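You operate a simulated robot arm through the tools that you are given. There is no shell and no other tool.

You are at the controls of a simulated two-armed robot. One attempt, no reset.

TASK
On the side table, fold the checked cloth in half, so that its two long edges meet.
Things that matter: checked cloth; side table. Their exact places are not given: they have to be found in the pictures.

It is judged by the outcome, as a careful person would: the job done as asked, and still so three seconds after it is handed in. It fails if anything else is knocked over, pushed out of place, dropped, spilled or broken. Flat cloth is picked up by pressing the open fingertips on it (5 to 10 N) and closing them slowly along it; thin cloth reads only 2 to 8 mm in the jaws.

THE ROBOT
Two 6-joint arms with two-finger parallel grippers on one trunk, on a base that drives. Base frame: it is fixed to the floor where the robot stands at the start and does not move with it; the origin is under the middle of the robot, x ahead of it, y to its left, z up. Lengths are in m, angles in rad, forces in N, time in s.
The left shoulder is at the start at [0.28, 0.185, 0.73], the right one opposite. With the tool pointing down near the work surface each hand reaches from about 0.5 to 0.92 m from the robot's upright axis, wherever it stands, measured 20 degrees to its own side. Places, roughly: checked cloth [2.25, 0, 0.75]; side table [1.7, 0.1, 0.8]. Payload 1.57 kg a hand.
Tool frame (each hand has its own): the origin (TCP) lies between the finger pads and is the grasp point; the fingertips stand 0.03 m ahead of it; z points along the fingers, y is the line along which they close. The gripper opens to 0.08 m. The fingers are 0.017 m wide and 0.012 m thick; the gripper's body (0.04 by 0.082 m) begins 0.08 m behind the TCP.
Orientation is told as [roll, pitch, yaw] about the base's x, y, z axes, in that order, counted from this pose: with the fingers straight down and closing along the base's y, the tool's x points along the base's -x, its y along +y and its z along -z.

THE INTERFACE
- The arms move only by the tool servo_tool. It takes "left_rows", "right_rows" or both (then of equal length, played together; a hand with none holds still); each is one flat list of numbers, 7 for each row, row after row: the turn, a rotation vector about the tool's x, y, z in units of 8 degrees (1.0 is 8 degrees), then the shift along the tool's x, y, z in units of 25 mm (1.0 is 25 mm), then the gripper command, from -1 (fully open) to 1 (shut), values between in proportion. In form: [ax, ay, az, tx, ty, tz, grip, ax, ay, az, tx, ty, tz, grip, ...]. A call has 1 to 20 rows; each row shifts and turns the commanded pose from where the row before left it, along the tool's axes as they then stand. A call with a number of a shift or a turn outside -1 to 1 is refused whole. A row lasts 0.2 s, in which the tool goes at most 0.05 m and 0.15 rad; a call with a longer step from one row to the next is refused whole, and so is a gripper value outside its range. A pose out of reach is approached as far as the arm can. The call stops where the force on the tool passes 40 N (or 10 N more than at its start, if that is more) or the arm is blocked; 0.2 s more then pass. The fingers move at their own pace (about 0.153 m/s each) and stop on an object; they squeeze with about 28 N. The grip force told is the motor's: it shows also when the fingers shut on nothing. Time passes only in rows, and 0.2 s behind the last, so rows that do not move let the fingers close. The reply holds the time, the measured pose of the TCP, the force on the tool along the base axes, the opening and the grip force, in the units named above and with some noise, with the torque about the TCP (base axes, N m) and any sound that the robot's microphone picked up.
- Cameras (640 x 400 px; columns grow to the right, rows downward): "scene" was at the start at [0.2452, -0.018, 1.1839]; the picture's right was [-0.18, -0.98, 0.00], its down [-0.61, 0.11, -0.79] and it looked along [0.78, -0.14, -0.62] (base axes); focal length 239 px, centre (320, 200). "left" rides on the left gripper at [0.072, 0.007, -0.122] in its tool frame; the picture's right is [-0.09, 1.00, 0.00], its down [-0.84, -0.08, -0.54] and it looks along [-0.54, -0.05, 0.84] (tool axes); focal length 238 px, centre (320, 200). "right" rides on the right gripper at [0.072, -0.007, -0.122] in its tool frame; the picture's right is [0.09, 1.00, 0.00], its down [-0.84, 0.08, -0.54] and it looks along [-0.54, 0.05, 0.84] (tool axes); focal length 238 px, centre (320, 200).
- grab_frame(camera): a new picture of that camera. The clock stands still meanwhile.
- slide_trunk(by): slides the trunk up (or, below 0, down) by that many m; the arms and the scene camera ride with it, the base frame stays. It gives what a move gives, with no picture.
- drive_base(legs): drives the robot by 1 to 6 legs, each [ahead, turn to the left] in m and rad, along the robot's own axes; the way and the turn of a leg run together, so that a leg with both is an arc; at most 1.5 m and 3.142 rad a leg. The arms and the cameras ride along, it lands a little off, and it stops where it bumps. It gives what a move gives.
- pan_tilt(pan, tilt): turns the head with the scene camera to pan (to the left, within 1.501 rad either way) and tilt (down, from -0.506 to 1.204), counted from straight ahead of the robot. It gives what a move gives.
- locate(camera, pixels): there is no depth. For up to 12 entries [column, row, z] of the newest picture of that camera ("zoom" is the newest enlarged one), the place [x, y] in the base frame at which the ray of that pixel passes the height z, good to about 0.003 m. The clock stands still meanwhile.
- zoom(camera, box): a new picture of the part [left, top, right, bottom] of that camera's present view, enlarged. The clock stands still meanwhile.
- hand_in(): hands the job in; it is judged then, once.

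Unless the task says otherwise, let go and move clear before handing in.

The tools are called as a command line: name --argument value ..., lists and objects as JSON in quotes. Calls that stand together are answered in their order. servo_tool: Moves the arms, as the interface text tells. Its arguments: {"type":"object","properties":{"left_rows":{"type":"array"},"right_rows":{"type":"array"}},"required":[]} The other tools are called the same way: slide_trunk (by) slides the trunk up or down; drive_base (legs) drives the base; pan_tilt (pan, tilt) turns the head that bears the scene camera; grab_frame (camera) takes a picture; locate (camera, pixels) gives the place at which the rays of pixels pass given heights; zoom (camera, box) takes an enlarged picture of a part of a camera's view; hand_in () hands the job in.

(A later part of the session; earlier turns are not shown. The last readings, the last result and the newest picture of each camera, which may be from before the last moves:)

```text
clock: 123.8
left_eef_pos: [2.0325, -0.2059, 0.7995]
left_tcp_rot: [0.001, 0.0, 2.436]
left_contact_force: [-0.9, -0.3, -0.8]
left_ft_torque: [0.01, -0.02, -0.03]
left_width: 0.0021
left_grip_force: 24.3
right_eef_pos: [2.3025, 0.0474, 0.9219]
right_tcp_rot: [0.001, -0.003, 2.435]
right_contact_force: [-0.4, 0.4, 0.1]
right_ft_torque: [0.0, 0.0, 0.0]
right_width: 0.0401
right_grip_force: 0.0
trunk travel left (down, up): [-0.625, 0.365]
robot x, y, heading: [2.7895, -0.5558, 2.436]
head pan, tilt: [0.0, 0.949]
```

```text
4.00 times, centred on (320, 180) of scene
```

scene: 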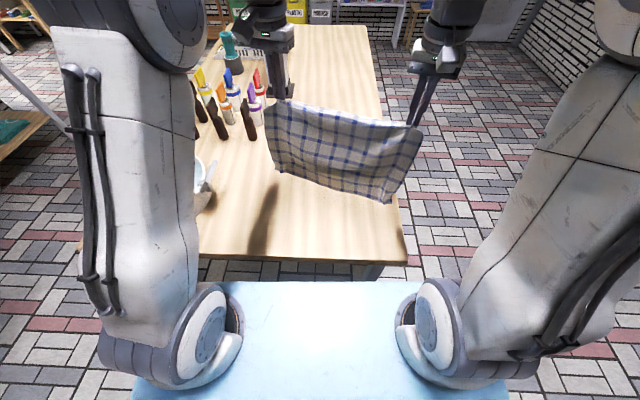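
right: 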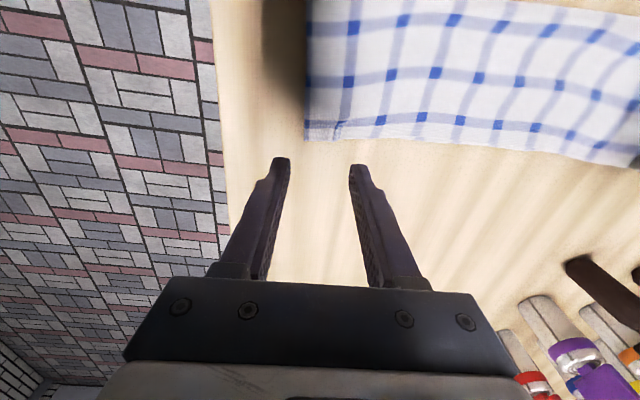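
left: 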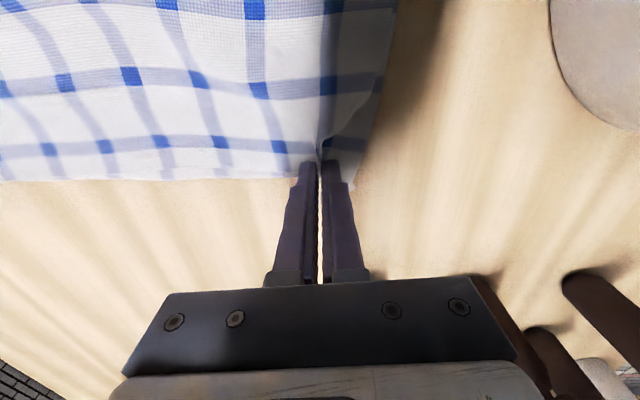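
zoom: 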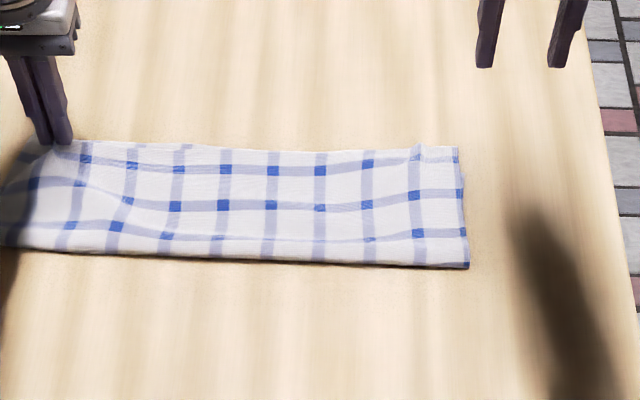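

The whole folded cloth slid about 2-3 cm left with the jaw, so pulling alone just drags it. I'll open here, rise and see how the corner lies.

servo_tool --left_rows '[0, 0, 0, 0, 0, 0.05, 0.8, 0, 0, 0, 0, 0, 0, 0.6, 0, 0, 0, 0, 0, 0, 0.4, 0, 0, 0, 0, 0, 0, 0.2, 0, 0, 0, 0, 0, -0.4, 0.2, 0, 0, 0, 0, 0, -0.8, 0.2, 0, 0, 0, 0, 0, -1, 0.2, 0, 0, 0, 0, 0, -1, 0.2, 0, 0, 0, 0, 0, 0, 0.2]'

grab_frame --camera "left"

zoom --camera "left" --box '[240, 40, 400, 140]'

grab_frame --camera "scene"

zoom --camera "scene" --box '[200, 130, 360, 230]'

```text
clock: 125.8
left_eef_pos: [2.0307, -0.2046, 0.881]
left_tcp_rot: [0.001, 0.001, 2.436]
left_contact_force: [-0.1, 0.1, 0.5]
left_ft_torque: [0.0, 0.01, -0.01]
left_width: 0.0318
left_grip_force: 0.1
right_eef_pos: [2.3023, 0.0454, 0.9227]
right_tcp_rot: [0.001, -0.001, 2.437]
right_contact_force: [0.8, 0.1, -0.6]
right_ft_torque: [-0.04, 0.02, 0.01]
right_width: 0.04
right_grip_force: 0.0
trunk travel left (down, up): [-0.625, 0.365]
robot x, y, heading: [2.7892, -0.5529, 2.438]
head pan, tilt: [0.0, 0.949]
```

```text
taken
```

left: 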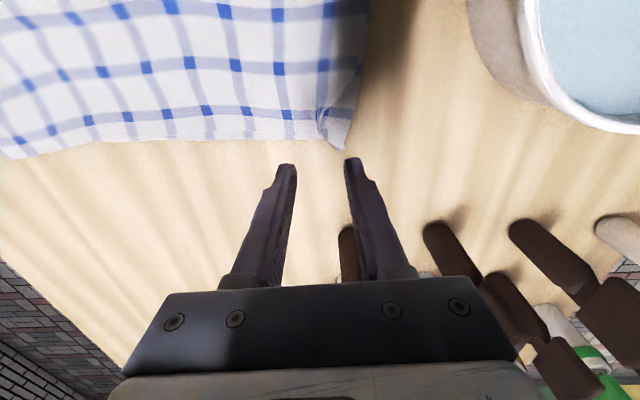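

```text
4.00 times, centred on (320, 90) of left
```

zoom: 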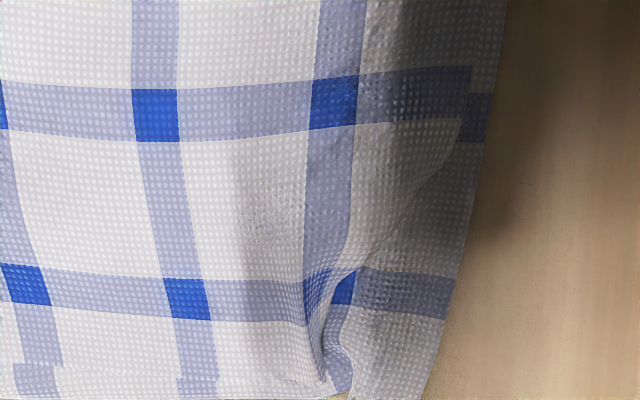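

```text
taken
```

scene: 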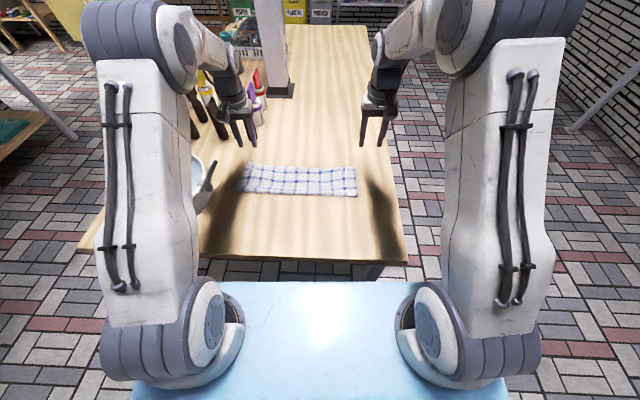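

```text
4.00 times, centred on (280, 180) of scene
```

zoom: 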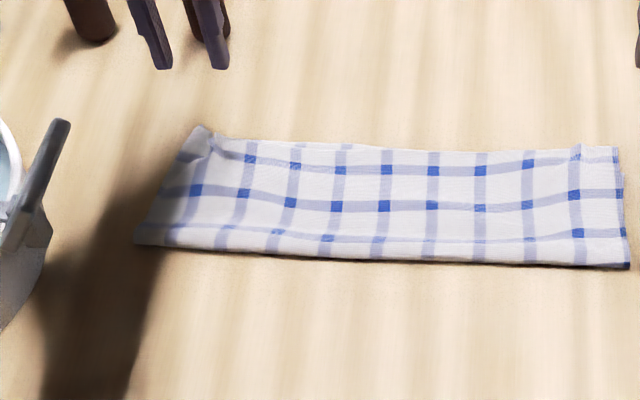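

The corner flap is still tucked under, caught within the pinch each time. I'll pinch the top layer farther in (about 7 cm from the corner) so the corner can hang free and drop open when lifted; measuring the edge first.

locate --camera "left" --pixels '[[150, 144, 0.755], [200, 140, 0.755], [250, 138, 0.757], [300, 137, 0.757], [326, 138, 0.757], [343, 149, 0.755], [367, 40, 0.755]]'

grab_frame --camera "right"

zoom --camera "left" --box '[140, 80, 380, 230]'

```text
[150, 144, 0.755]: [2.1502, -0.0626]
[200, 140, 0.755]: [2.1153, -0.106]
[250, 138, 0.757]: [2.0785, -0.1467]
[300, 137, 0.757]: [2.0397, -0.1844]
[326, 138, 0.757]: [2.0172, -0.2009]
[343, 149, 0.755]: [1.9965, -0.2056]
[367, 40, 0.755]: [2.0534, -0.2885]
```

```text
taken
```

right: 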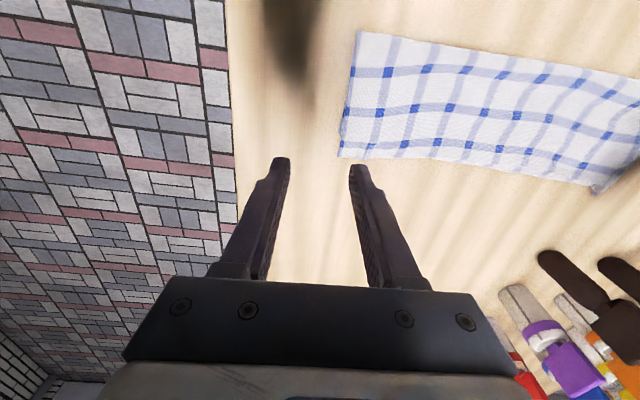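

```text
2.67 times, centred on (260, 155) of left
```

zoom: 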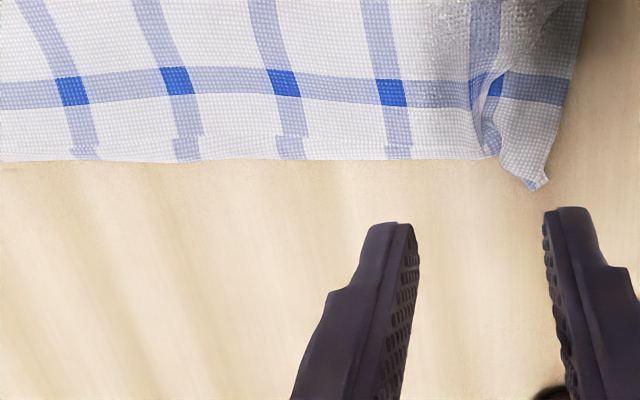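

The top edge runs at 0.806-0.817 m ahead and ends at the crease at 0.230 left, the lower corner at (0.830, 0.247). I'll move the left hand to 0.16 left over the edge and lower onto it lightly.

servo_tool --left_rows '[0, 0, 0, 0.07, -0.64, 0, 0.2, 0, 0, 0, 0.07, -0.64, 0.1, 0.2, 0, 0, 0, 0.07, -0.64, 0.4, 0.2, 0, 0, 0, 0.07, -0.64, 0.7, 0.2, 0, 0, 0, 0, 0, 0.9, 0.2, 0, 0, 0, 0, 0, 0.9, 0.2, 0, 0, 0, 0, 0, 0.3, 0.2, 0, 0, 0, 0, 0, 0, 0.2]'

zoom --camera "left" --box '[200, 60, 440, 210]'

```text
clock: 127.6
left_eef_pos: [2.0783, -0.1619, 0.797]
left_tcp_rot: [0.0, 0.0, 2.437]
left_contact_force: [-0.2, -1.0, 0.3]
left_ft_torque: [0.0, 0.02, 0.02]
left_width: 0.032
left_grip_force: 0.1
right_eef_pos: [2.3016, 0.046, 0.9223]
right_tcp_rot: [0.0, -0.002, 2.437]
right_contact_force: [0.1, -0.1, 0.3]
right_ft_torque: [-0.01, -0.03, -0.01]
right_width: 0.0399
right_grip_force: 0.0
trunk travel left (down, up): [-0.625, 0.365]
robot x, y, heading: [2.7863, -0.5546, 2.438]
head pan, tilt: [0.0, 0.949]
```

```text
2.67 times, centred on (320, 135) of left
```

zoom: 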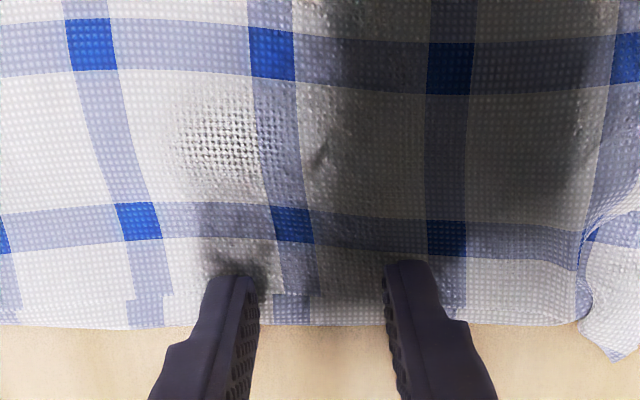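

The fingers straddle the edge well. Pressing lightly.

servo_tool --left_rows '[0, 0, 0, 0, 0, 0.08, 0.2, 0, 0, 0, 0, 0, 0, 0.2]'

servo_tool --left_rows '[0, 0, 0, 0, 0, 0.04, 0.2, 0, 0, 0, 0, 0, 0, 0.2]'

```text
clock: 128.2
left_eef_pos: [2.078, -0.1627, 0.7952]
left_tcp_rot: [0.0, 0.0, 2.437]
left_contact_force: [-0.3, -0.1, 0.6]
left_ft_torque: [0.0, -0.02, 0.01]
left_width: 0.032
left_grip_force: 0.1
right_eef_pos: [2.3024, 0.0455, 0.9218]
right_tcp_rot: [0.0, -0.002, 2.437]
right_contact_force: [-0.8, 0.4, 0.5]
right_ft_torque: [-0.03, -0.03, -0.01]
right_width: 0.0398
right_grip_force: 0.0
trunk travel left (down, up): [-0.625, 0.365]
robot x, y, heading: [2.7883, -0.5529, 2.436]
head pan, tilt: [0.0, 0.949]
```

```text
clock: 128.8
left_eef_pos: [2.0781, -0.1627, 0.7936]
left_tcp_rot: [0.002, 0.0, 2.437]
left_contact_force: [0.2, -0.5, 1.1]
left_ft_torque: [0.03, 0.01, -0.03]
left_width: 0.0318
left_grip_force: 0.1
right_eef_pos: [2.3022, 0.0473, 0.923]
right_tcp_rot: [0.0, -0.002, 2.434]
right_contact_force: [-0.1, -0.3, 0.2]
right_ft_torque: [-0.02, 0.0, 0.02]
right_width: 0.0399
right_grip_force: 0.1
trunk travel left (down, up): [-0.625, 0.365]
robot x, y, heading: [2.7893, -0.5545, 2.44]
head pan, tilt: [0.0, 0.949]
```

servo_tool --left_rows '[0, 0, 0, 0, 0, 0.03, 0.2, 0, 0, 0, 0, 0, 0, 0.2]'

```text
clock: 129.4
left_eef_pos: [2.0783, -0.1615, 0.7936]
left_tcp_rot: [0.0, -0.001, 2.436]
left_contact_force: [-1.0, 0.6, 1.8]
left_ft_torque: [0.03, 0.01, 0.0]
left_width: 0.0323
left_grip_force: 0.1
right_eef_pos: [2.3023, 0.0466, 0.9222]
right_tcp_rot: [-0.001, -0.002, 2.437]
right_contact_force: [0.4, -0.4, -0.4]
right_ft_torque: [-0.01, 0.01, 0.0]
right_width: 0.0399
right_grip_force: 0.1
trunk travel left (down, up): [-0.625, 0.365]
robot x, y, heading: [2.7875, -0.5576, 2.438]
head pan, tilt: [0.0, 0.949]
```

Only 1.8 N so far; a little more to about 5 N, then close.

servo_tool --left_rows '[0, 0, 0, 0, 0, 0.025, 0.2, 0, 0, 0, 0, 0, 0, 0.2]'

```text
clock: 130.0
left_eef_pos: [2.0786, -0.162, 0.793]
left_tcp_rot: [-0.001, -0.002, 2.437]
left_contact_force: [-1.7, -0.3, 7.8]
left_ft_torque: [-0.03, 0.06, 0.0]
left_width: 0.0321
left_grip_force: 0.1
right_eef_pos: [2.3024, 0.0463, 0.9226]
right_tcp_rot: [0.0, -0.002, 2.437]
right_contact_force: [0.5, 0.0, -0.7]
right_ft_torque: [0.0, 0.02, 0.0]
right_width: 0.0401
right_grip_force: 0.0
trunk travel left (down, up): [-0.625, 0.365]
robot x, y, heading: [2.7872, -0.553, 2.44]
head pan, tilt: [0.0, 0.949]
```

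servo_tool --left_rows '[0, 0, 0, 0, 0, -0.01, 0.3, 0, 0, 0, 0, 0, 0, 0.4, 0, 0, 0, 0, 0, 0, 0.5, 0, 0, 0, 0, 0, 0, 0.6, 0, 0, 0, 0, 0, 0, 0.7, 0, 0, 0, 0, 0, 0, 0.8, 0, 0, 0, 0, 0, 0, 0.9, 0, 0, 0, 0, 0, 0, 1, 0, 0, 0, 0, 0, 0, 1]'

zoom --camera "left" --box '[200, 60, 440, 210]'

```text
clock: 132.0
left_eef_pos: [2.0801, -0.162, 0.7927]
left_tcp_rot: [-0.002, -0.001, 2.438]
left_contact_force: [-0.1, -0.6, 11.5]
left_ft_torque: [-0.05, 0.05, -0.02]
left_width: 0.0034
left_grip_force: 24.6
right_eef_pos: [2.3026, 0.0464, 0.9227]
right_tcp_rot: [-0.001, -0.002, 2.437]
right_contact_force: [0.1, 1.1, -0.1]
right_ft_torque: [-0.01, -0.01, 0.01]
right_width: 0.0403
right_grip_force: 0.0
trunk travel left (down, up): [-0.625, 0.365]
robot x, y, heading: [2.784, -0.5564, 2.433]
head pan, tilt: [0.0, 0.949]
```

```text
2.67 times, centred on (320, 135) of left
```

zoom: 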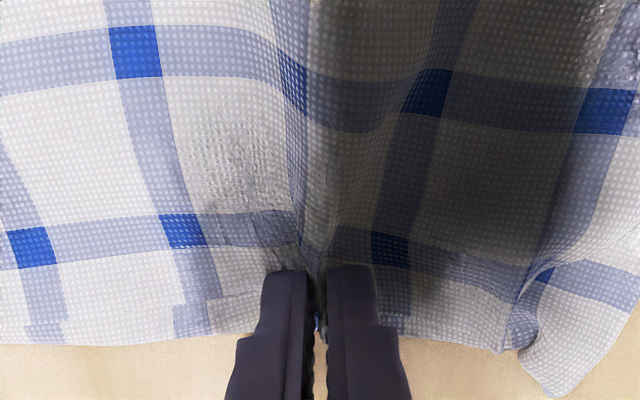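

Holding 3.4 mm. I'll lift 3 cm and see whether only the top layer comes.

servo_tool --left_rows '[0, 0, 0, 0, 0, -0.3, 1, 0, 0, 0, 0, 0, -0.5, 1, 0, 0, 0, 0, 0, -0.5, 1, 0, 0, 0, 0, 0, 0, 1]'

zoom --camera "left" --box '[180, 40, 420, 190]'

zoom --camera "scene" --box '[220, 130, 340, 205]'

zoom --camera "right" --box '[440, 80, 640, 205]'

```text
clock: 133.0
left_eef_pos: [2.0797, -0.1624, 0.8253]
left_tcp_rot: [0.0, 0.0, 2.436]
left_contact_force: [0.4, -0.3, -0.6]
left_ft_torque: [-0.03, -0.02, 0.0]
left_width: 0.0032
left_grip_force: 24.2
right_eef_pos: [2.3014, 0.0459, 0.9214]
right_tcp_rot: [-0.001, 0.0, 2.436]
right_contact_force: [-0.8, 0.4, 0.7]
right_ft_torque: [-0.03, 0.02, 0.03]
right_width: 0.0403
right_grip_force: 0.0
trunk travel left (down, up): [-0.625, 0.365]
robot x, y, heading: [2.7862, -0.5547, 2.439]
head pan, tilt: [0.0, 0.949]
```

```text
2.67 times, centred on (300, 115) of left
```

zoom: 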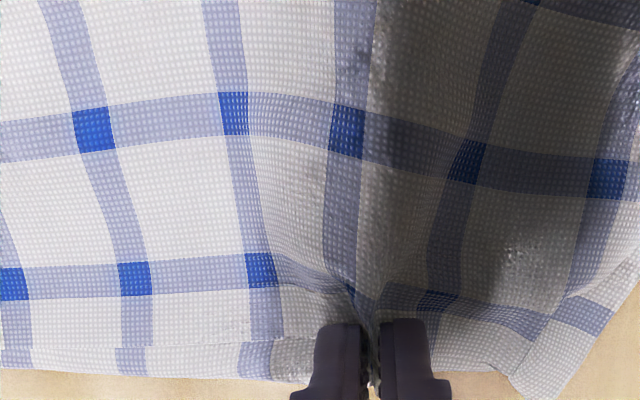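

```text
5.33 times, centred on (280, 168) of scene
```

zoom: 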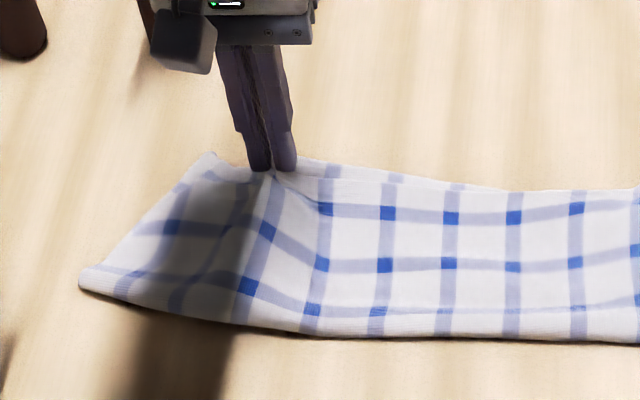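

```text
3.20 times, centred on (540, 142) of right
```

zoom: 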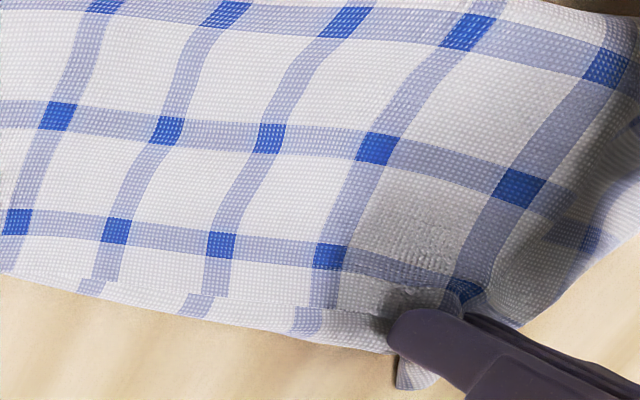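

The edge of the lower layer rose too, so both layers were pinched. I'll set it back down and let go.

servo_tool --left_rows '[0, 0, 0, 0, 0, 0.5, 1, 0, 0, 0, 0, 0, 0.5, 1, 0, 0, 0, 0, 0, 0.2, 1, 0, 0, 0, 0, 0, 0, 0.7, 0, 0, 0, 0, 0, 0, 0.4, 0, 0, 0, 0, 0, 0, 0.1, 0, 0, 0, 0, 0, -0.3, 0.1, 0, 0, 0, 0, 0, -0.9, 0.1, 0, 0, 0, 0, 0, -1, 0.1, 0, 0, 0, 0, 0, -1, 0.1, 0, 0, 0, 0.5, 0, -1, 0.1, 0, 0, 0, 0.5, 0, -1, 0.1, 0, 0, 0, 0, 0, 0, 0.1]'

grab_frame --camera "left"

zoom --camera "left" --box '[200, 60, 440, 210]'

zoom --camera "scene" --box '[220, 130, 380, 230]'

```text
clock: 135.8
left_eef_pos: [2.0998, -0.1813, 0.9239]
left_tcp_rot: [0.0, 0.0, 2.436]
left_contact_force: [-0.4, -0.3, 0.5]
left_ft_torque: [-0.02, -0.02, -0.01]
left_width: 0.0361
left_grip_force: 0.0
right_eef_pos: [2.3024, 0.0463, 0.922]
right_tcp_rot: [-0.001, -0.001, 2.437]
right_contact_force: [0.4, 0.4, -0.6]
right_ft_torque: [0.03, 0.0, -0.03]
right_width: 0.04
right_grip_force: 0.2
trunk travel left (down, up): [-0.625, 0.365]
robot x, y, heading: [2.7866, -0.5504, 2.435]
head pan, tilt: [0.0, 0.949]
```

```text
taken
```

left: 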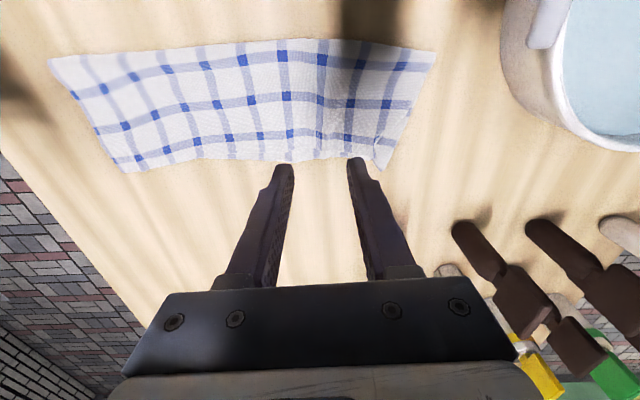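

```text
2.67 times, centred on (320, 135) of left
```

zoom: 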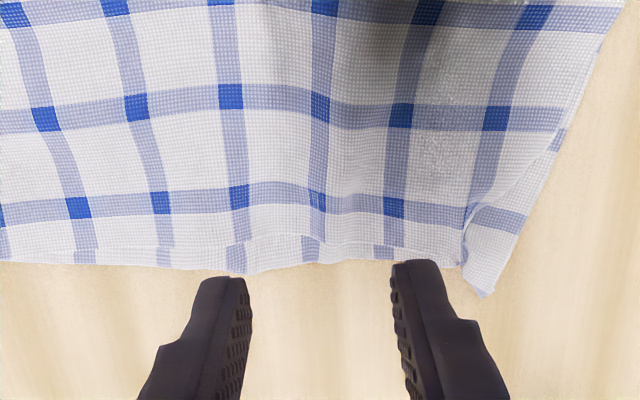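

```text
4.00 times, centred on (300, 180) of scene
```

zoom: 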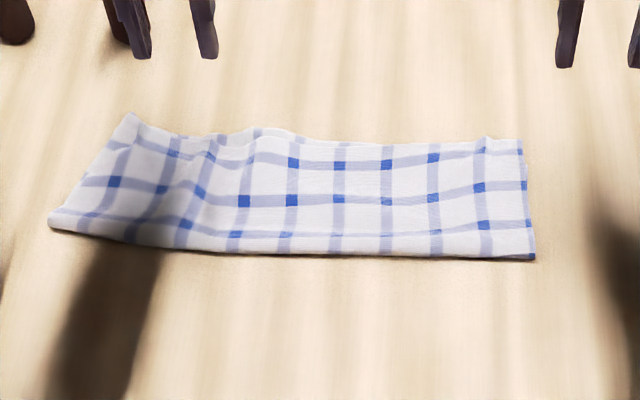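

The tucked part is now smaller (about 2.5 cm at the corner). I'll pin the middle of the cloth with the right hand's closed fingers so nothing slides, and let the left hand lift just the creased corner and re-lay it outward. First the places.

locate --camera "left" --pixels '[[374, 155, 0.76], [382, 170, 0.755], [372, 138, 0.765], [408, 110, 0.757], [300, 158, 0.757], [240, 158, 0.757], [435, 52, 0.755], [110, 168, 0.757]]'

zoom --camera "left" --box '[330, 80, 450, 180]'

servo_tool --right_rows '[0, 0, 0, 0.1, 0.96, 0, 1, 0, 0, 0, 0.1, 0.96, 0, 1, 0, 0, 0, 0.1, 0.96, 0.1, 1, 0, 0, 0, 0.1, 0.96, 0.2, 1, 0, 0, 0, 0.1, 0.96, 0.3, 1, 0, 0, 0, 0.1, 0.96, 0.4, 1, 0, 0, 0, 0.1, 0.96, 0.5, 1, 0, 0, 0, 0.1, 0.96, 0.6, 1, 0, 0, 0, 0, 0, 0.9, 1, 0, 0, 0, 0, 0, 0.9, 1, 0, 0, 0, 0, 0, 0.9, 1, 0, 0, 0, 0, 0, 0, 1]'

```text
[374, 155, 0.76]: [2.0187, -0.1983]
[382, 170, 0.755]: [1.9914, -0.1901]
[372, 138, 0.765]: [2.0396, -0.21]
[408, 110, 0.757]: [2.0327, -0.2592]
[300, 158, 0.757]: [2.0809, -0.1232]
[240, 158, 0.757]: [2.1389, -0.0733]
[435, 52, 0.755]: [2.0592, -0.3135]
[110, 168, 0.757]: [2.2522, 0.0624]
```

```text
4.00 times, centred on (390, 130) of left
```

zoom: 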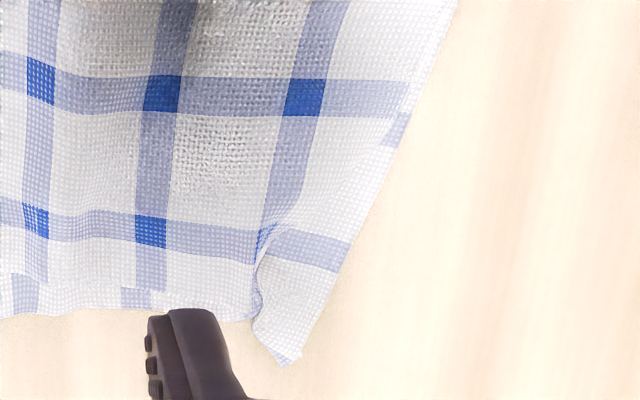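

```text
clock: 138.4
left_eef_pos: [2.0985, -0.1811, 0.924]
left_tcp_rot: [0.002, -0.002, 2.437]
left_contact_force: [0.1, -0.4, -0.1]
left_ft_torque: [0.0, 0.03, 0.03]
left_width: 0.0361
left_grip_force: 0.1
right_eef_pos: [2.1928, -0.113, 0.8031]
right_tcp_rot: [0.0, -0.002, 2.437]
right_contact_force: [0.0, -0.4, 0.2]
right_ft_torque: [0.0, -0.01, 0.01]
right_width: 0.0
right_grip_force: 21.3
trunk travel left (down, up): [-0.625, 0.365]
robot x, y, heading: [2.7897, -0.5522, 2.439]
head pan, tilt: [0.0, 0.949]
```

The crease's tip is at (0.818 ahead, 0.227 left), the lower corner at (0.844, 0.239). The right hand is over the cloth's middle; pressing it down to pin.

servo_tool --right_rows '[0, 0, 0, 0, 0, 0.25, 1, 0, 0, 0, 0, 0, 0.1, 1, 0, 0, 0, 0, 0, 0, 1]'

servo_tool --left_rows '[0, 0, 0, -0.3, 0.4, 0.5, 0.4, 0, 0, 0, -0.3, 0.4, 0.6, 0.4, 0, 0, 0, -0.3, 0.5, 0.8, 0.4, 0, 0, 0, -0.3, 0.5, 0.9, 0.4, 0, 0, 0, -0.3, 0.5, 0.9, 0.4, 0, 0, 0, -0.2, 0.25, 0.9, 0.4, 0, 0, 0, 0, 0, 0.2, 0.4, 0, 0, 0, 0, 0, 0, 0.4]'

zoom --camera "left" --box '[200, 60, 440, 210]'

```text
clock: 139.2
left_eef_pos: [2.0986, -0.1801, 0.9234]
left_tcp_rot: [0.0, 0.001, 2.436]
left_contact_force: [-0.5, 0.3, 0.5]
left_ft_torque: [0.01, 0.0, -0.01]
left_width: 0.0358
left_grip_force: 0.0
right_eef_pos: [2.1923, -0.1138, 0.7944]
right_tcp_rot: [0.0, -0.002, 2.436]
right_contact_force: [0.2, 0.4, -1.0]
right_ft_torque: [0.02, 0.0, -0.01]
right_width: 0.0
right_grip_force: 21.4
trunk travel left (down, up): [-0.625, 0.365]
robot x, y, heading: [2.7844, -0.5544, 2.44]
head pan, tilt: [0.0, 0.949]
```

```text
clock: 141.0
left_eef_pos: [2.0231, -0.1978, 0.8049]
left_tcp_rot: [-0.001, 0.0, 2.437]
left_contact_force: [-0.1, -0.5, 0.3]
left_ft_torque: [-0.02, -0.03, -0.01]
left_width: 0.0238
left_grip_force: 0.1
right_eef_pos: [2.1931, -0.1135, 0.7939]
right_tcp_rot: [0.001, -0.001, 2.436]
right_contact_force: [-0.8, 1.0, 0.3]
right_ft_torque: [0.02, 0.02, -0.05]
right_width: 0.0
right_grip_force: 21.7
trunk travel left (down, up): [-0.625, 0.365]
robot x, y, heading: [2.7863, -0.5568, 2.44]
head pan, tilt: [0.0, 0.949]
```

```text
2.67 times, centred on (320, 135) of left
```

zoom: 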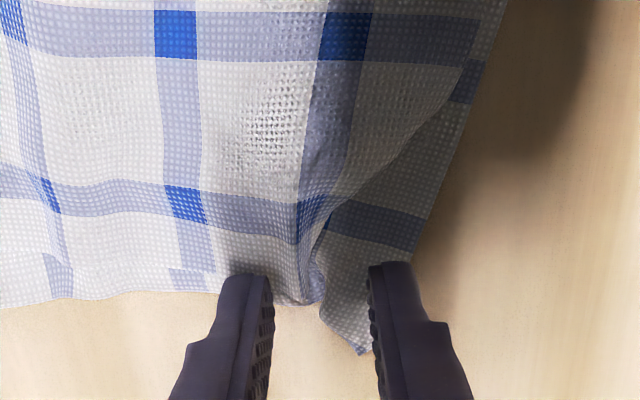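

The crease ridge is between the left fingers (zoom (312,275)). The right hand still needs more press to pin; then I'll lower the left slightly and close.

servo_tool --left_rows '[0, 0, 0, 0, 0, 0.1, 0.4, 0, 0, 0, 0, 0, 0, 0.4]' --right_rows '[0, 0, 0, 0, 0, 0.08, 1, 0, 0, 0, 0, 0, 0, 1]'

servo_tool --left_rows '[0, 0, 0, 0, 0, 0.08, 0.4, 0, 0, 0, 0, 0, 0, 0.4]' --right_rows '[0, 0, 0, 0, 0, 0.04, 1, 0, 0, 0, 0, 0, 0, 1]'

```text
clock: 141.6
left_eef_pos: [2.0229, -0.1982, 0.8021]
left_tcp_rot: [0.0, 0.001, 2.437]
left_contact_force: [-0.1, 0.4, 0.4]
left_ft_torque: [-0.03, 0.02, -0.02]
left_width: 0.0239
left_grip_force: 0.1
right_eef_pos: [2.1941, -0.114, 0.7924]
right_tcp_rot: [0.001, -0.001, 2.436]
right_contact_force: [1.0, 0.9, 2.6]
right_ft_torque: [-0.02, 0.03, 0.02]
right_width: 0.0002
right_grip_force: 21.8
trunk travel left (down, up): [-0.625, 0.365]
robot x, y, heading: [2.7858, -0.5545, 2.434]
head pan, tilt: [0.0, 0.949]
```

```text
clock: 142.2
left_eef_pos: [2.0237, -0.1981, 0.7996]
left_tcp_rot: [-0.001, -0.001, 2.437]
left_contact_force: [0.3, 0.2, -0.3]
left_ft_torque: [-0.01, 0.01, 0.0]
left_width: 0.0243
left_grip_force: 0.0
right_eef_pos: [2.1935, -0.113, 0.7911]
right_tcp_rot: [0.002, -0.005, 2.437]
right_contact_force: [-1.3, -1.0, 7.7]
right_ft_torque: [-0.03, 0.08, -0.02]
right_width: 0.0
right_grip_force: 20.5
trunk travel left (down, up): [-0.625, 0.365]
robot x, y, heading: [2.7866, -0.5549, 2.434]
head pan, tilt: [0.0, 0.949]
```

The right hand pins with 7.7 N. Closing the left on the ridge.

servo_tool --left_rows '[0, 0, 0, 0, 0, 0, 0.55, 0, 0, 0, 0, 0, 0, 0.7, 0, 0, 0, 0, 0, 0, 0.85, 0, 0, 0, 0, 0, 0, 1, 0, 0, 0, 0, 0, 0, 1, 0, 0, 0, 0, 0, -0.4, 1, 0, 0, 0, 0.1, 0, -0.6, 1, 0, 0, 0, 0.1, 0, -0.6, 1, 0, 0, 0, 0.1, 0, -0.6, 1, 0, 0, 0, 0, 0, 0, 1]'

zoom --camera "left" --box '[200, 60, 440, 210]'

zoom --camera "scene" --box '[220, 120, 340, 195]'

grab_frame --camera "right"

```text
clock: 144.4
left_eef_pos: [2.0311, -0.2029, 0.8566]
left_tcp_rot: [0.001, -0.001, 2.437]
left_contact_force: [-0.2, -0.2, -0.8]
left_ft_torque: [0.02, -0.01, 0.02]
left_width: 0.002
left_grip_force: 23.4
right_eef_pos: [2.1928, -0.1138, 0.7916]
right_tcp_rot: [-0.003, -0.001, 2.436]
right_contact_force: [-2.7, -0.6, 12.1]
right_ft_torque: [-0.03, 0.05, -0.01]
right_width: 0.0
right_grip_force: 21.1
trunk travel left (down, up): [-0.625, 0.365]
robot x, y, heading: [2.787, -0.5567, 2.431]
head pan, tilt: [0.0, 0.949]
```

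```text
2.67 times, centred on (320, 135) of left
```

zoom: 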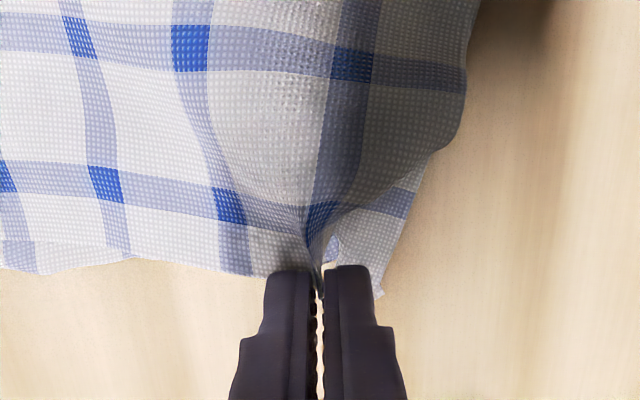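

```text
5.33 times, centred on (280, 158) of scene
```

zoom: 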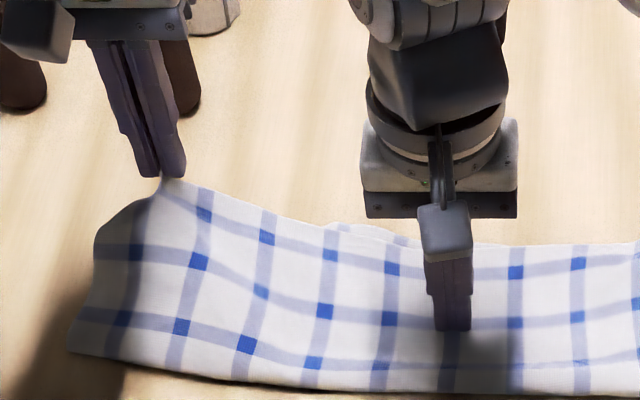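

```text
taken
```

right: 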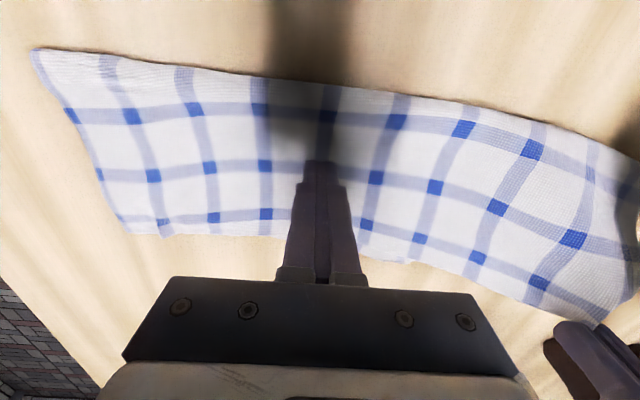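

The corner lifts with the jaw at its tip, while the lower layer stays. I'll look closely at the held corner.

zoom --camera "left" --box '[280, 90, 380, 190]'

zoom --camera "scene" --box '[225, 140, 285, 195]'

zoom --camera "right" --box '[500, 150, 640, 370]'

```text
4.00 times, centred on (330, 140) of left
```

zoom: 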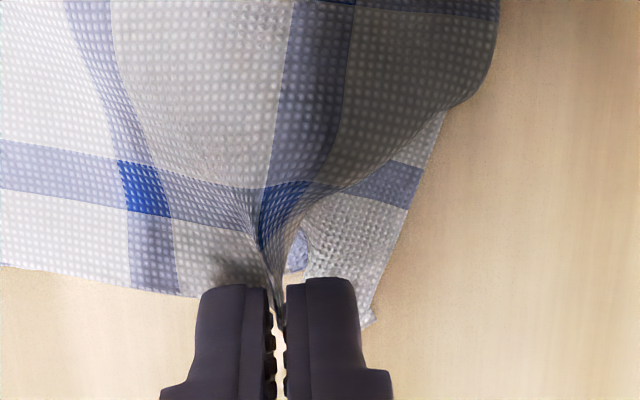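

```text
7.27 times, centred on (255, 168) of scene
```

zoom: 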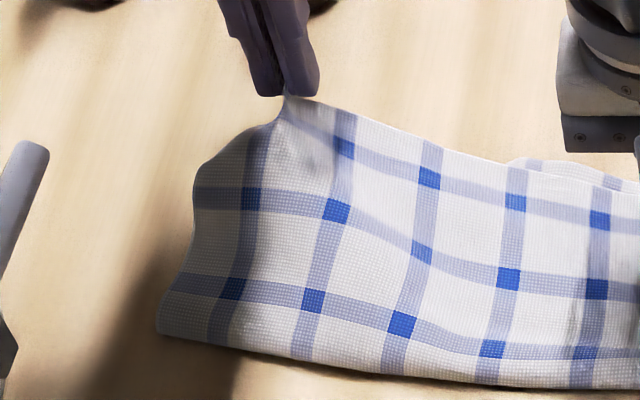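

```text
1.82 times, centred on (570, 260) of right
```

zoom: 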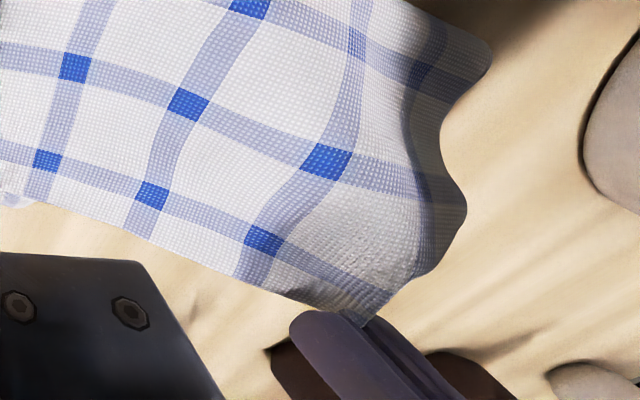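

The jaw sits about 2 cm from the corner with the flap hanging beyond it. I'll move it outward and forward, then come down while drawing inward so the flap lands outward.

servo_tool --left_rows '[0, 0, 0, -0.25, 0.5, 0, 1, 0, 0, 0, -0.3, 0.5, 0, 1, 0, 0, 0, -0.2, 0.1, 0.5, 1, 0, 0, 0, -0.1, 0, 0.6, 1, 0, 0, 0, 0, 0, 0, 1]'

zoom --camera "left" --box '[230, 60, 430, 210]'

zoom --camera "scene" --box '[215, 130, 295, 180]'

```text
clock: 145.6
left_eef_pos: [1.9964, -0.2116, 0.8281]
left_tcp_rot: [0.001, 0.001, 2.435]
left_contact_force: [5.1, 2.6, -1.3]
left_ft_torque: [0.07, -0.14, 0.04]
left_width: 0.0018
left_grip_force: 23.4
right_eef_pos: [2.1935, -0.1132, 0.7918]
right_tcp_rot: [-0.001, -0.003, 2.437]
right_contact_force: [-5.1, -1.3, 13.0]
right_ft_torque: [-0.01, 0.1, -0.02]
right_width: 0.0003
right_grip_force: 21.6
trunk travel left (down, up): [-0.625, 0.365]
robot x, y, heading: [2.7867, -0.5563, 2.434]
head pan, tilt: [0.0, 0.949]
```

```text
2.67 times, centred on (330, 135) of left
```

zoom: 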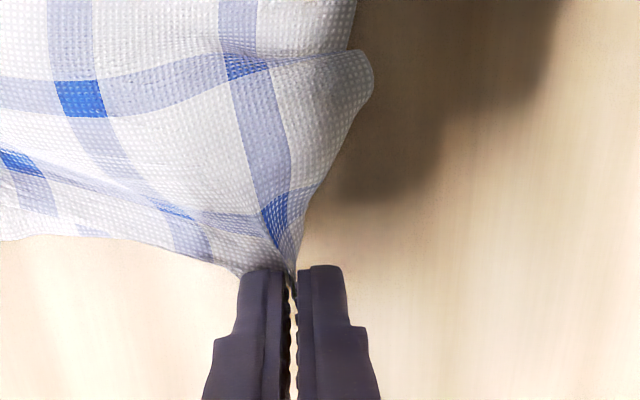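

```text
8.00 times, centred on (255, 155) of scene
```

zoom: 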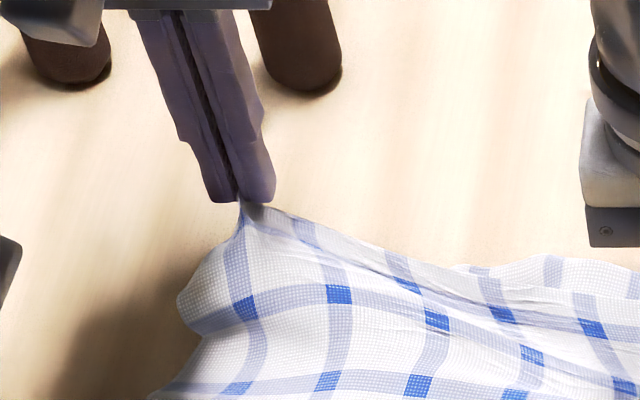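

The top layer is taut to the jaw and covers the lower one. Now down and inward to lay the flap outward.

servo_tool --left_rows '[0, 0, 0, 0, -0.25, 0.4, 1, 0, 0, 0, 0, -0.3, 0.4, 1, 0, 0, 0, 0, -0.3, 0.35, 1, 0, 0, 0, 0, 0, 0, 1]'

zoom --camera "left" --box '[230, 60, 430, 210]'

zoom --camera "scene" --box '[215, 130, 295, 180]'

```text
clock: 146.6
left_eef_pos: [2.0109, -0.1957, 0.7985]
left_tcp_rot: [0.002, -0.001, 2.436]
left_contact_force: [-0.9, 0.5, -0.6]
left_ft_torque: [-0.02, 0.01, -0.01]
left_width: 0.0021
left_grip_force: 23.6
right_eef_pos: [2.1944, -0.1152, 0.7913]
right_tcp_rot: [0.001, -0.001, 2.436]
right_contact_force: [-2.6, 0.7, 13.7]
right_ft_torque: [0.01, 0.07, -0.02]
right_width: 0.0001
right_grip_force: 22.1
trunk travel left (down, up): [-0.625, 0.365]
robot x, y, heading: [2.7868, -0.5562, 2.432]
head pan, tilt: [0.0, 0.949]
```

```text
2.67 times, centred on (330, 135) of left
```

zoom: 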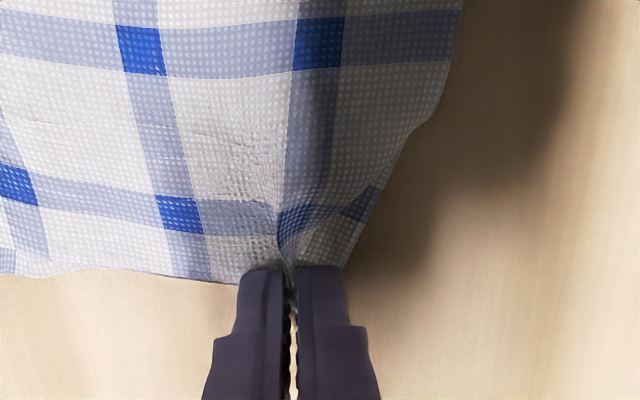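

```text
8.00 times, centred on (255, 155) of scene
```

zoom: 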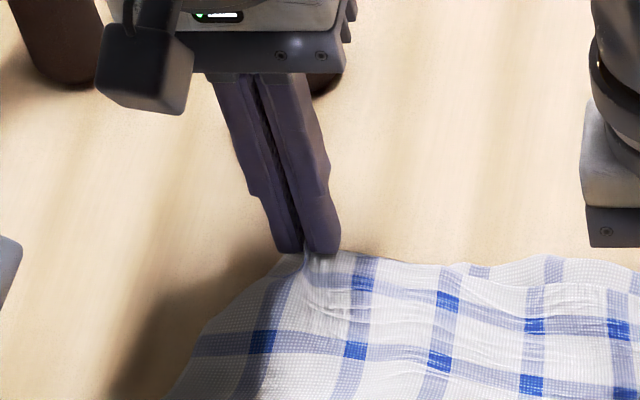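

The flap now lies outward beside the jaw (left zoom (345-375,200-265)). Lowering a touch and opening slowly.

servo_tool --left_rows '[0, 0, 0, 0, 0, 0.1, 1, 0, 0, 0, 0, 0, 0.04, 1, 0, 0, 0, 0, 0, 0, 0.85, 0, 0, 0, 0, 0, 0, 0.7, 0, 0, 0, 0, 0, 0, 0.55, 0, 0, 0, 0, 0, 0, 0.4, 0, 0, 0, 0, 0, 0, 0.3, 0, 0, 0, 0, 0, -0.3, 0.3, 0, 0, 0, 0, 0, -0.8, 0.3, 0, 0, 0, 0, 0, -1, 0.3, 0, 0, 0, 0, 0, -1, 0.3, 0, 0, 0, 0, 0, -1, 0.3, 0, 0, 0, 0, 0, 0, 0.3]'

grab_frame --camera "left"

zoom --camera "left" --box '[230, 40, 430, 165]'

zoom --camera "scene" --box '[220, 130, 380, 230]'

```text
clock: 149.4
left_eef_pos: [2.0121, -0.1965, 0.9003]
left_tcp_rot: [0.001, 0.0, 2.439]
left_contact_force: [0.4, 1.0, 1.0]
left_ft_torque: [0.0, 0.0, 0.0]
left_width: 0.0279
left_grip_force: 0.0
right_eef_pos: [2.1923, -0.1143, 0.7909]
right_tcp_rot: [0.0, -0.002, 2.436]
right_contact_force: [-2.6, -0.5, 14.3]
right_ft_torque: [0.02, 0.09, 0.0]
right_width: 0.0
right_grip_force: 21.1
trunk travel left (down, up): [-0.625, 0.365]
robot x, y, heading: [2.7876, -0.5575, 2.441]
head pan, tilt: [0.0, 0.949]
```

```text
taken
```

left: 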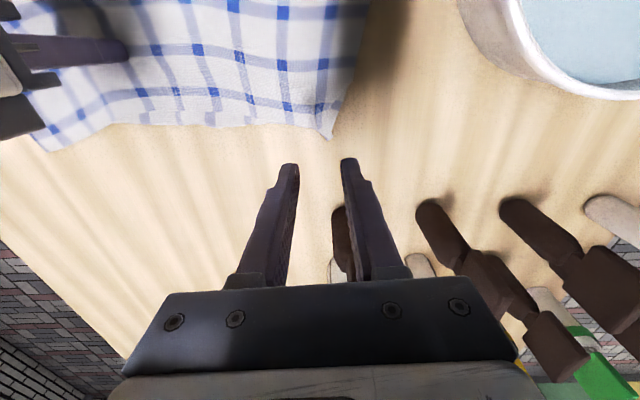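

```text
3.20 times, centred on (330, 102) of left
```

zoom: 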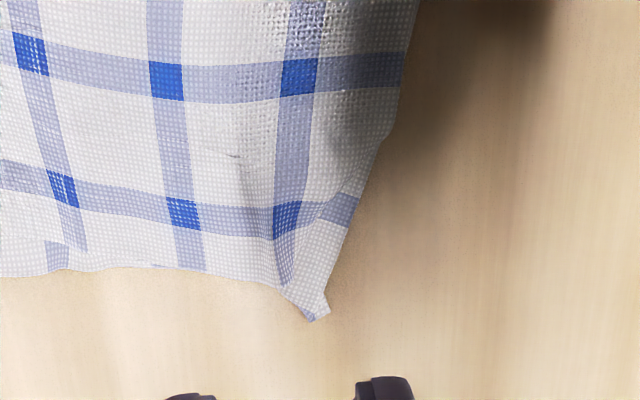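

```text
4.00 times, centred on (300, 180) of scene
```

zoom: 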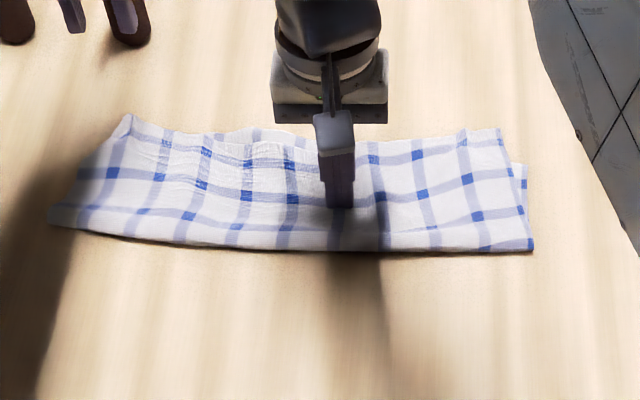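

The left corner is now open to within about 1 cm. The right end shows a small step between the layers (scene zoom (505-527,130-190)); I'll lift the right hand clear and inspect the whole cloth.

servo_tool --left_rows '[0, 0, 0, 0.3, 0.3, -0.5, 0.3, 0, 0, 0, 0.3, 0.3, -0.5, 0.3, 0, 0, 0, 0.3, 0.3, -0.5, 0.3, 0, 0, 0, 0.3, 0.3, -0.5, 0.3, 0, 0, 0, 0.3, 0, -0.5, 0.3, 0, 0, 0, 0.3, 0, 0, 0.3, 0, 0, 0, 0, 0, 0, 0.3, 0, 0, 0, 0, 0, 0, 0.3]' --right_rows '[0, 0, 0, 0, 0, -0.3, 1, 0, 0, 0, 0, 0, -0.8, 1, 0, 0, 0, 0, 0, -1, 1, 0, 0, 0, 0, -0.5, -1, 1, 0, 0, 0, 0, -0.9, -1, 1, 0, 0, 0, 0, -0.9, -1, 1, 0, 0, 0, 0, -0.9, -0.5, 1, 0, 0, 0, 0, -0.9, 0, 0]'

grab_frame --camera "scene"

zoom --camera "scene" --box '[220, 130, 380, 230]'

grab_frame --camera "left"

grab_frame --camera "right"

```text
clock: 151.2
left_eef_pos: [2.0254, -0.2479, 0.9599]
left_tcp_rot: [-0.002, 0.002, 2.437]
left_contact_force: [-0.4, -0.3, -0.3]
left_ft_torque: [0.02, 0.01, 0.0]
left_width: 0.028
left_grip_force: 0.0
right_eef_pos: [2.2575, -0.0348, 0.932]
right_tcp_rot: [0.001, -0.003, 2.437]
right_contact_force: [0.1, -0.2, 0.1]
right_ft_torque: [0.0, 0.02, -0.02]
right_width: 0.0399
right_grip_force: 0.0
trunk travel left (down, up): [-0.625, 0.365]
robot x, y, heading: [2.7867, -0.5542, 2.435]
head pan, tilt: [0.0, 0.949]
```

```text
taken
```

scene: 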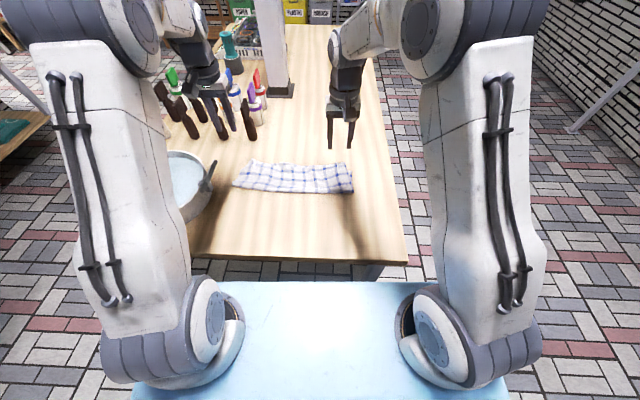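

```text
4.00 times, centred on (300, 180) of scene
```

zoom: 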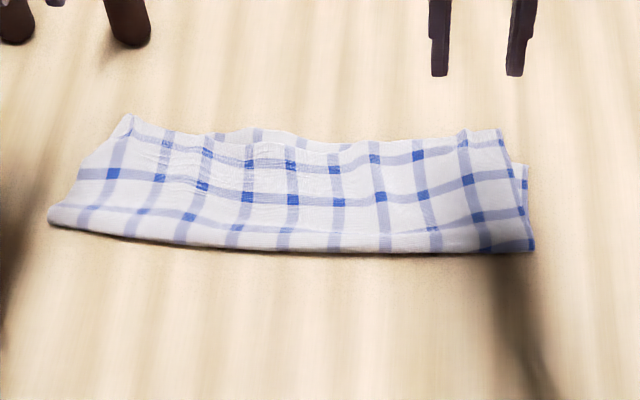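

```text
taken
```

left: 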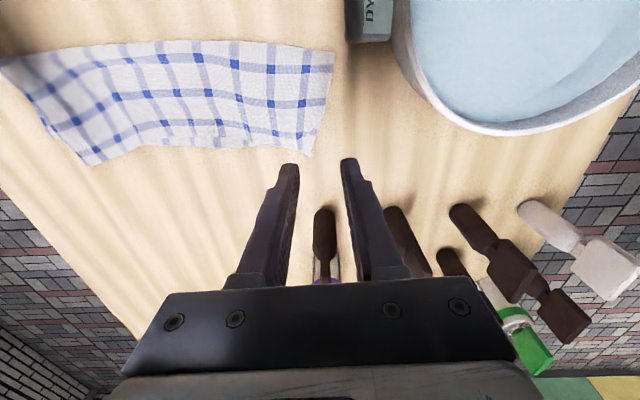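

```text
taken
```

right: 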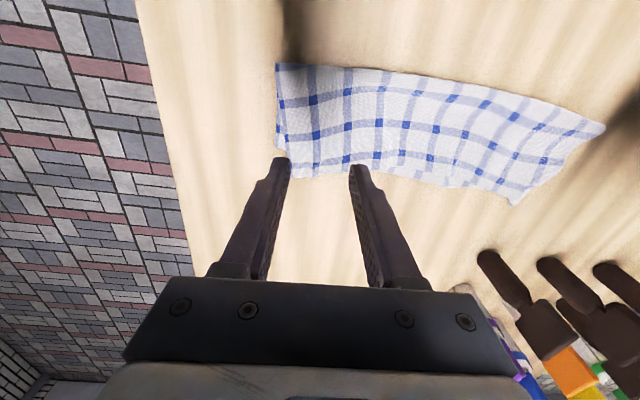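

The layers have twisted slightly: at the right end the top corner lies about 3 cm too far forward, at the left about 1 cm short. I'll zoom the right end to correct that corner, which lies as a single layer on the table and is easy to grip.

zoom --camera "right" --box '[260, 50, 420, 190]'

zoom --camera "left" --box '[20, 30, 340, 180]'

zoom --camera "scene" --box '[310, 155, 370, 195]'

```text
2.86 times, centred on (340, 120) of right
```

zoom: 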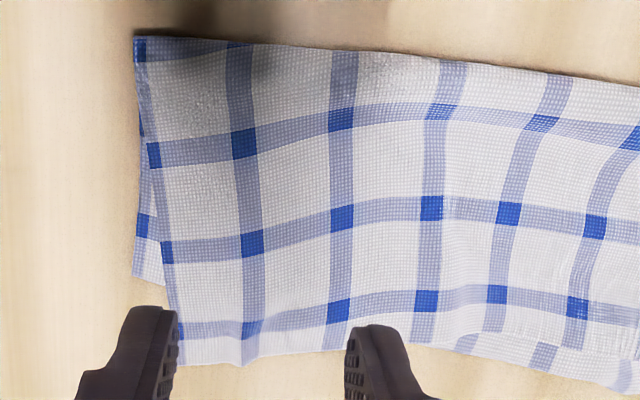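

```text
2.00 times, centred on (180, 105) of left
```

zoom: 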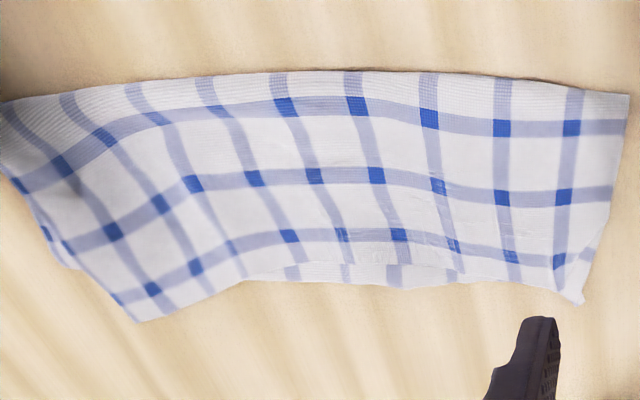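

```text
10.00 times, centred on (340, 175) of scene
```

zoom: 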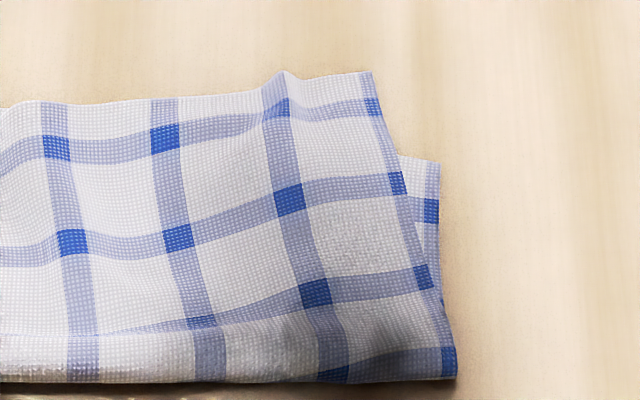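

The top's right corner (right-zoom (180,365)) is about 3.7 cm forward and 1.9 cm inward of the lower corner (133,275). I'll locate both.

locate --camera "right" --pixels '[[291, 177, 0.753], [274.6, 146, 0.753], [314, 176, 0.753], [343.5, 171, 0.753], [275, 63, 0.755], [390, 168, 0.757], [450, 185, 0.753]]'

locate --camera "left" --pixels '[[311, 157, 0.755], [300, 150, 0.757], [250, 149, 0.755], [200, 148, 0.753], [140, 146, 0.755], [89, 165, 0.755], [334, 52, 0.755], [180, 40, 0.755]]'

```text
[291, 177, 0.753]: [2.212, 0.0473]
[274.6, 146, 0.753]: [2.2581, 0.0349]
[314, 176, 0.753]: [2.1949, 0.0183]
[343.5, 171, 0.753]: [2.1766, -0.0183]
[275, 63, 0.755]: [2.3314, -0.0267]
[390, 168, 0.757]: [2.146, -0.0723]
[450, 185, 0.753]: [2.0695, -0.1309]
```

```text
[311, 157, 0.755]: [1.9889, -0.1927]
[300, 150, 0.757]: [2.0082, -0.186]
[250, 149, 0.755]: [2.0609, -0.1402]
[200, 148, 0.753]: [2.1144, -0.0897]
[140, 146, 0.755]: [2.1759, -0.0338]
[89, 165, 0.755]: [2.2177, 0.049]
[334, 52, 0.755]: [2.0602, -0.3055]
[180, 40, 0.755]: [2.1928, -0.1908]
```

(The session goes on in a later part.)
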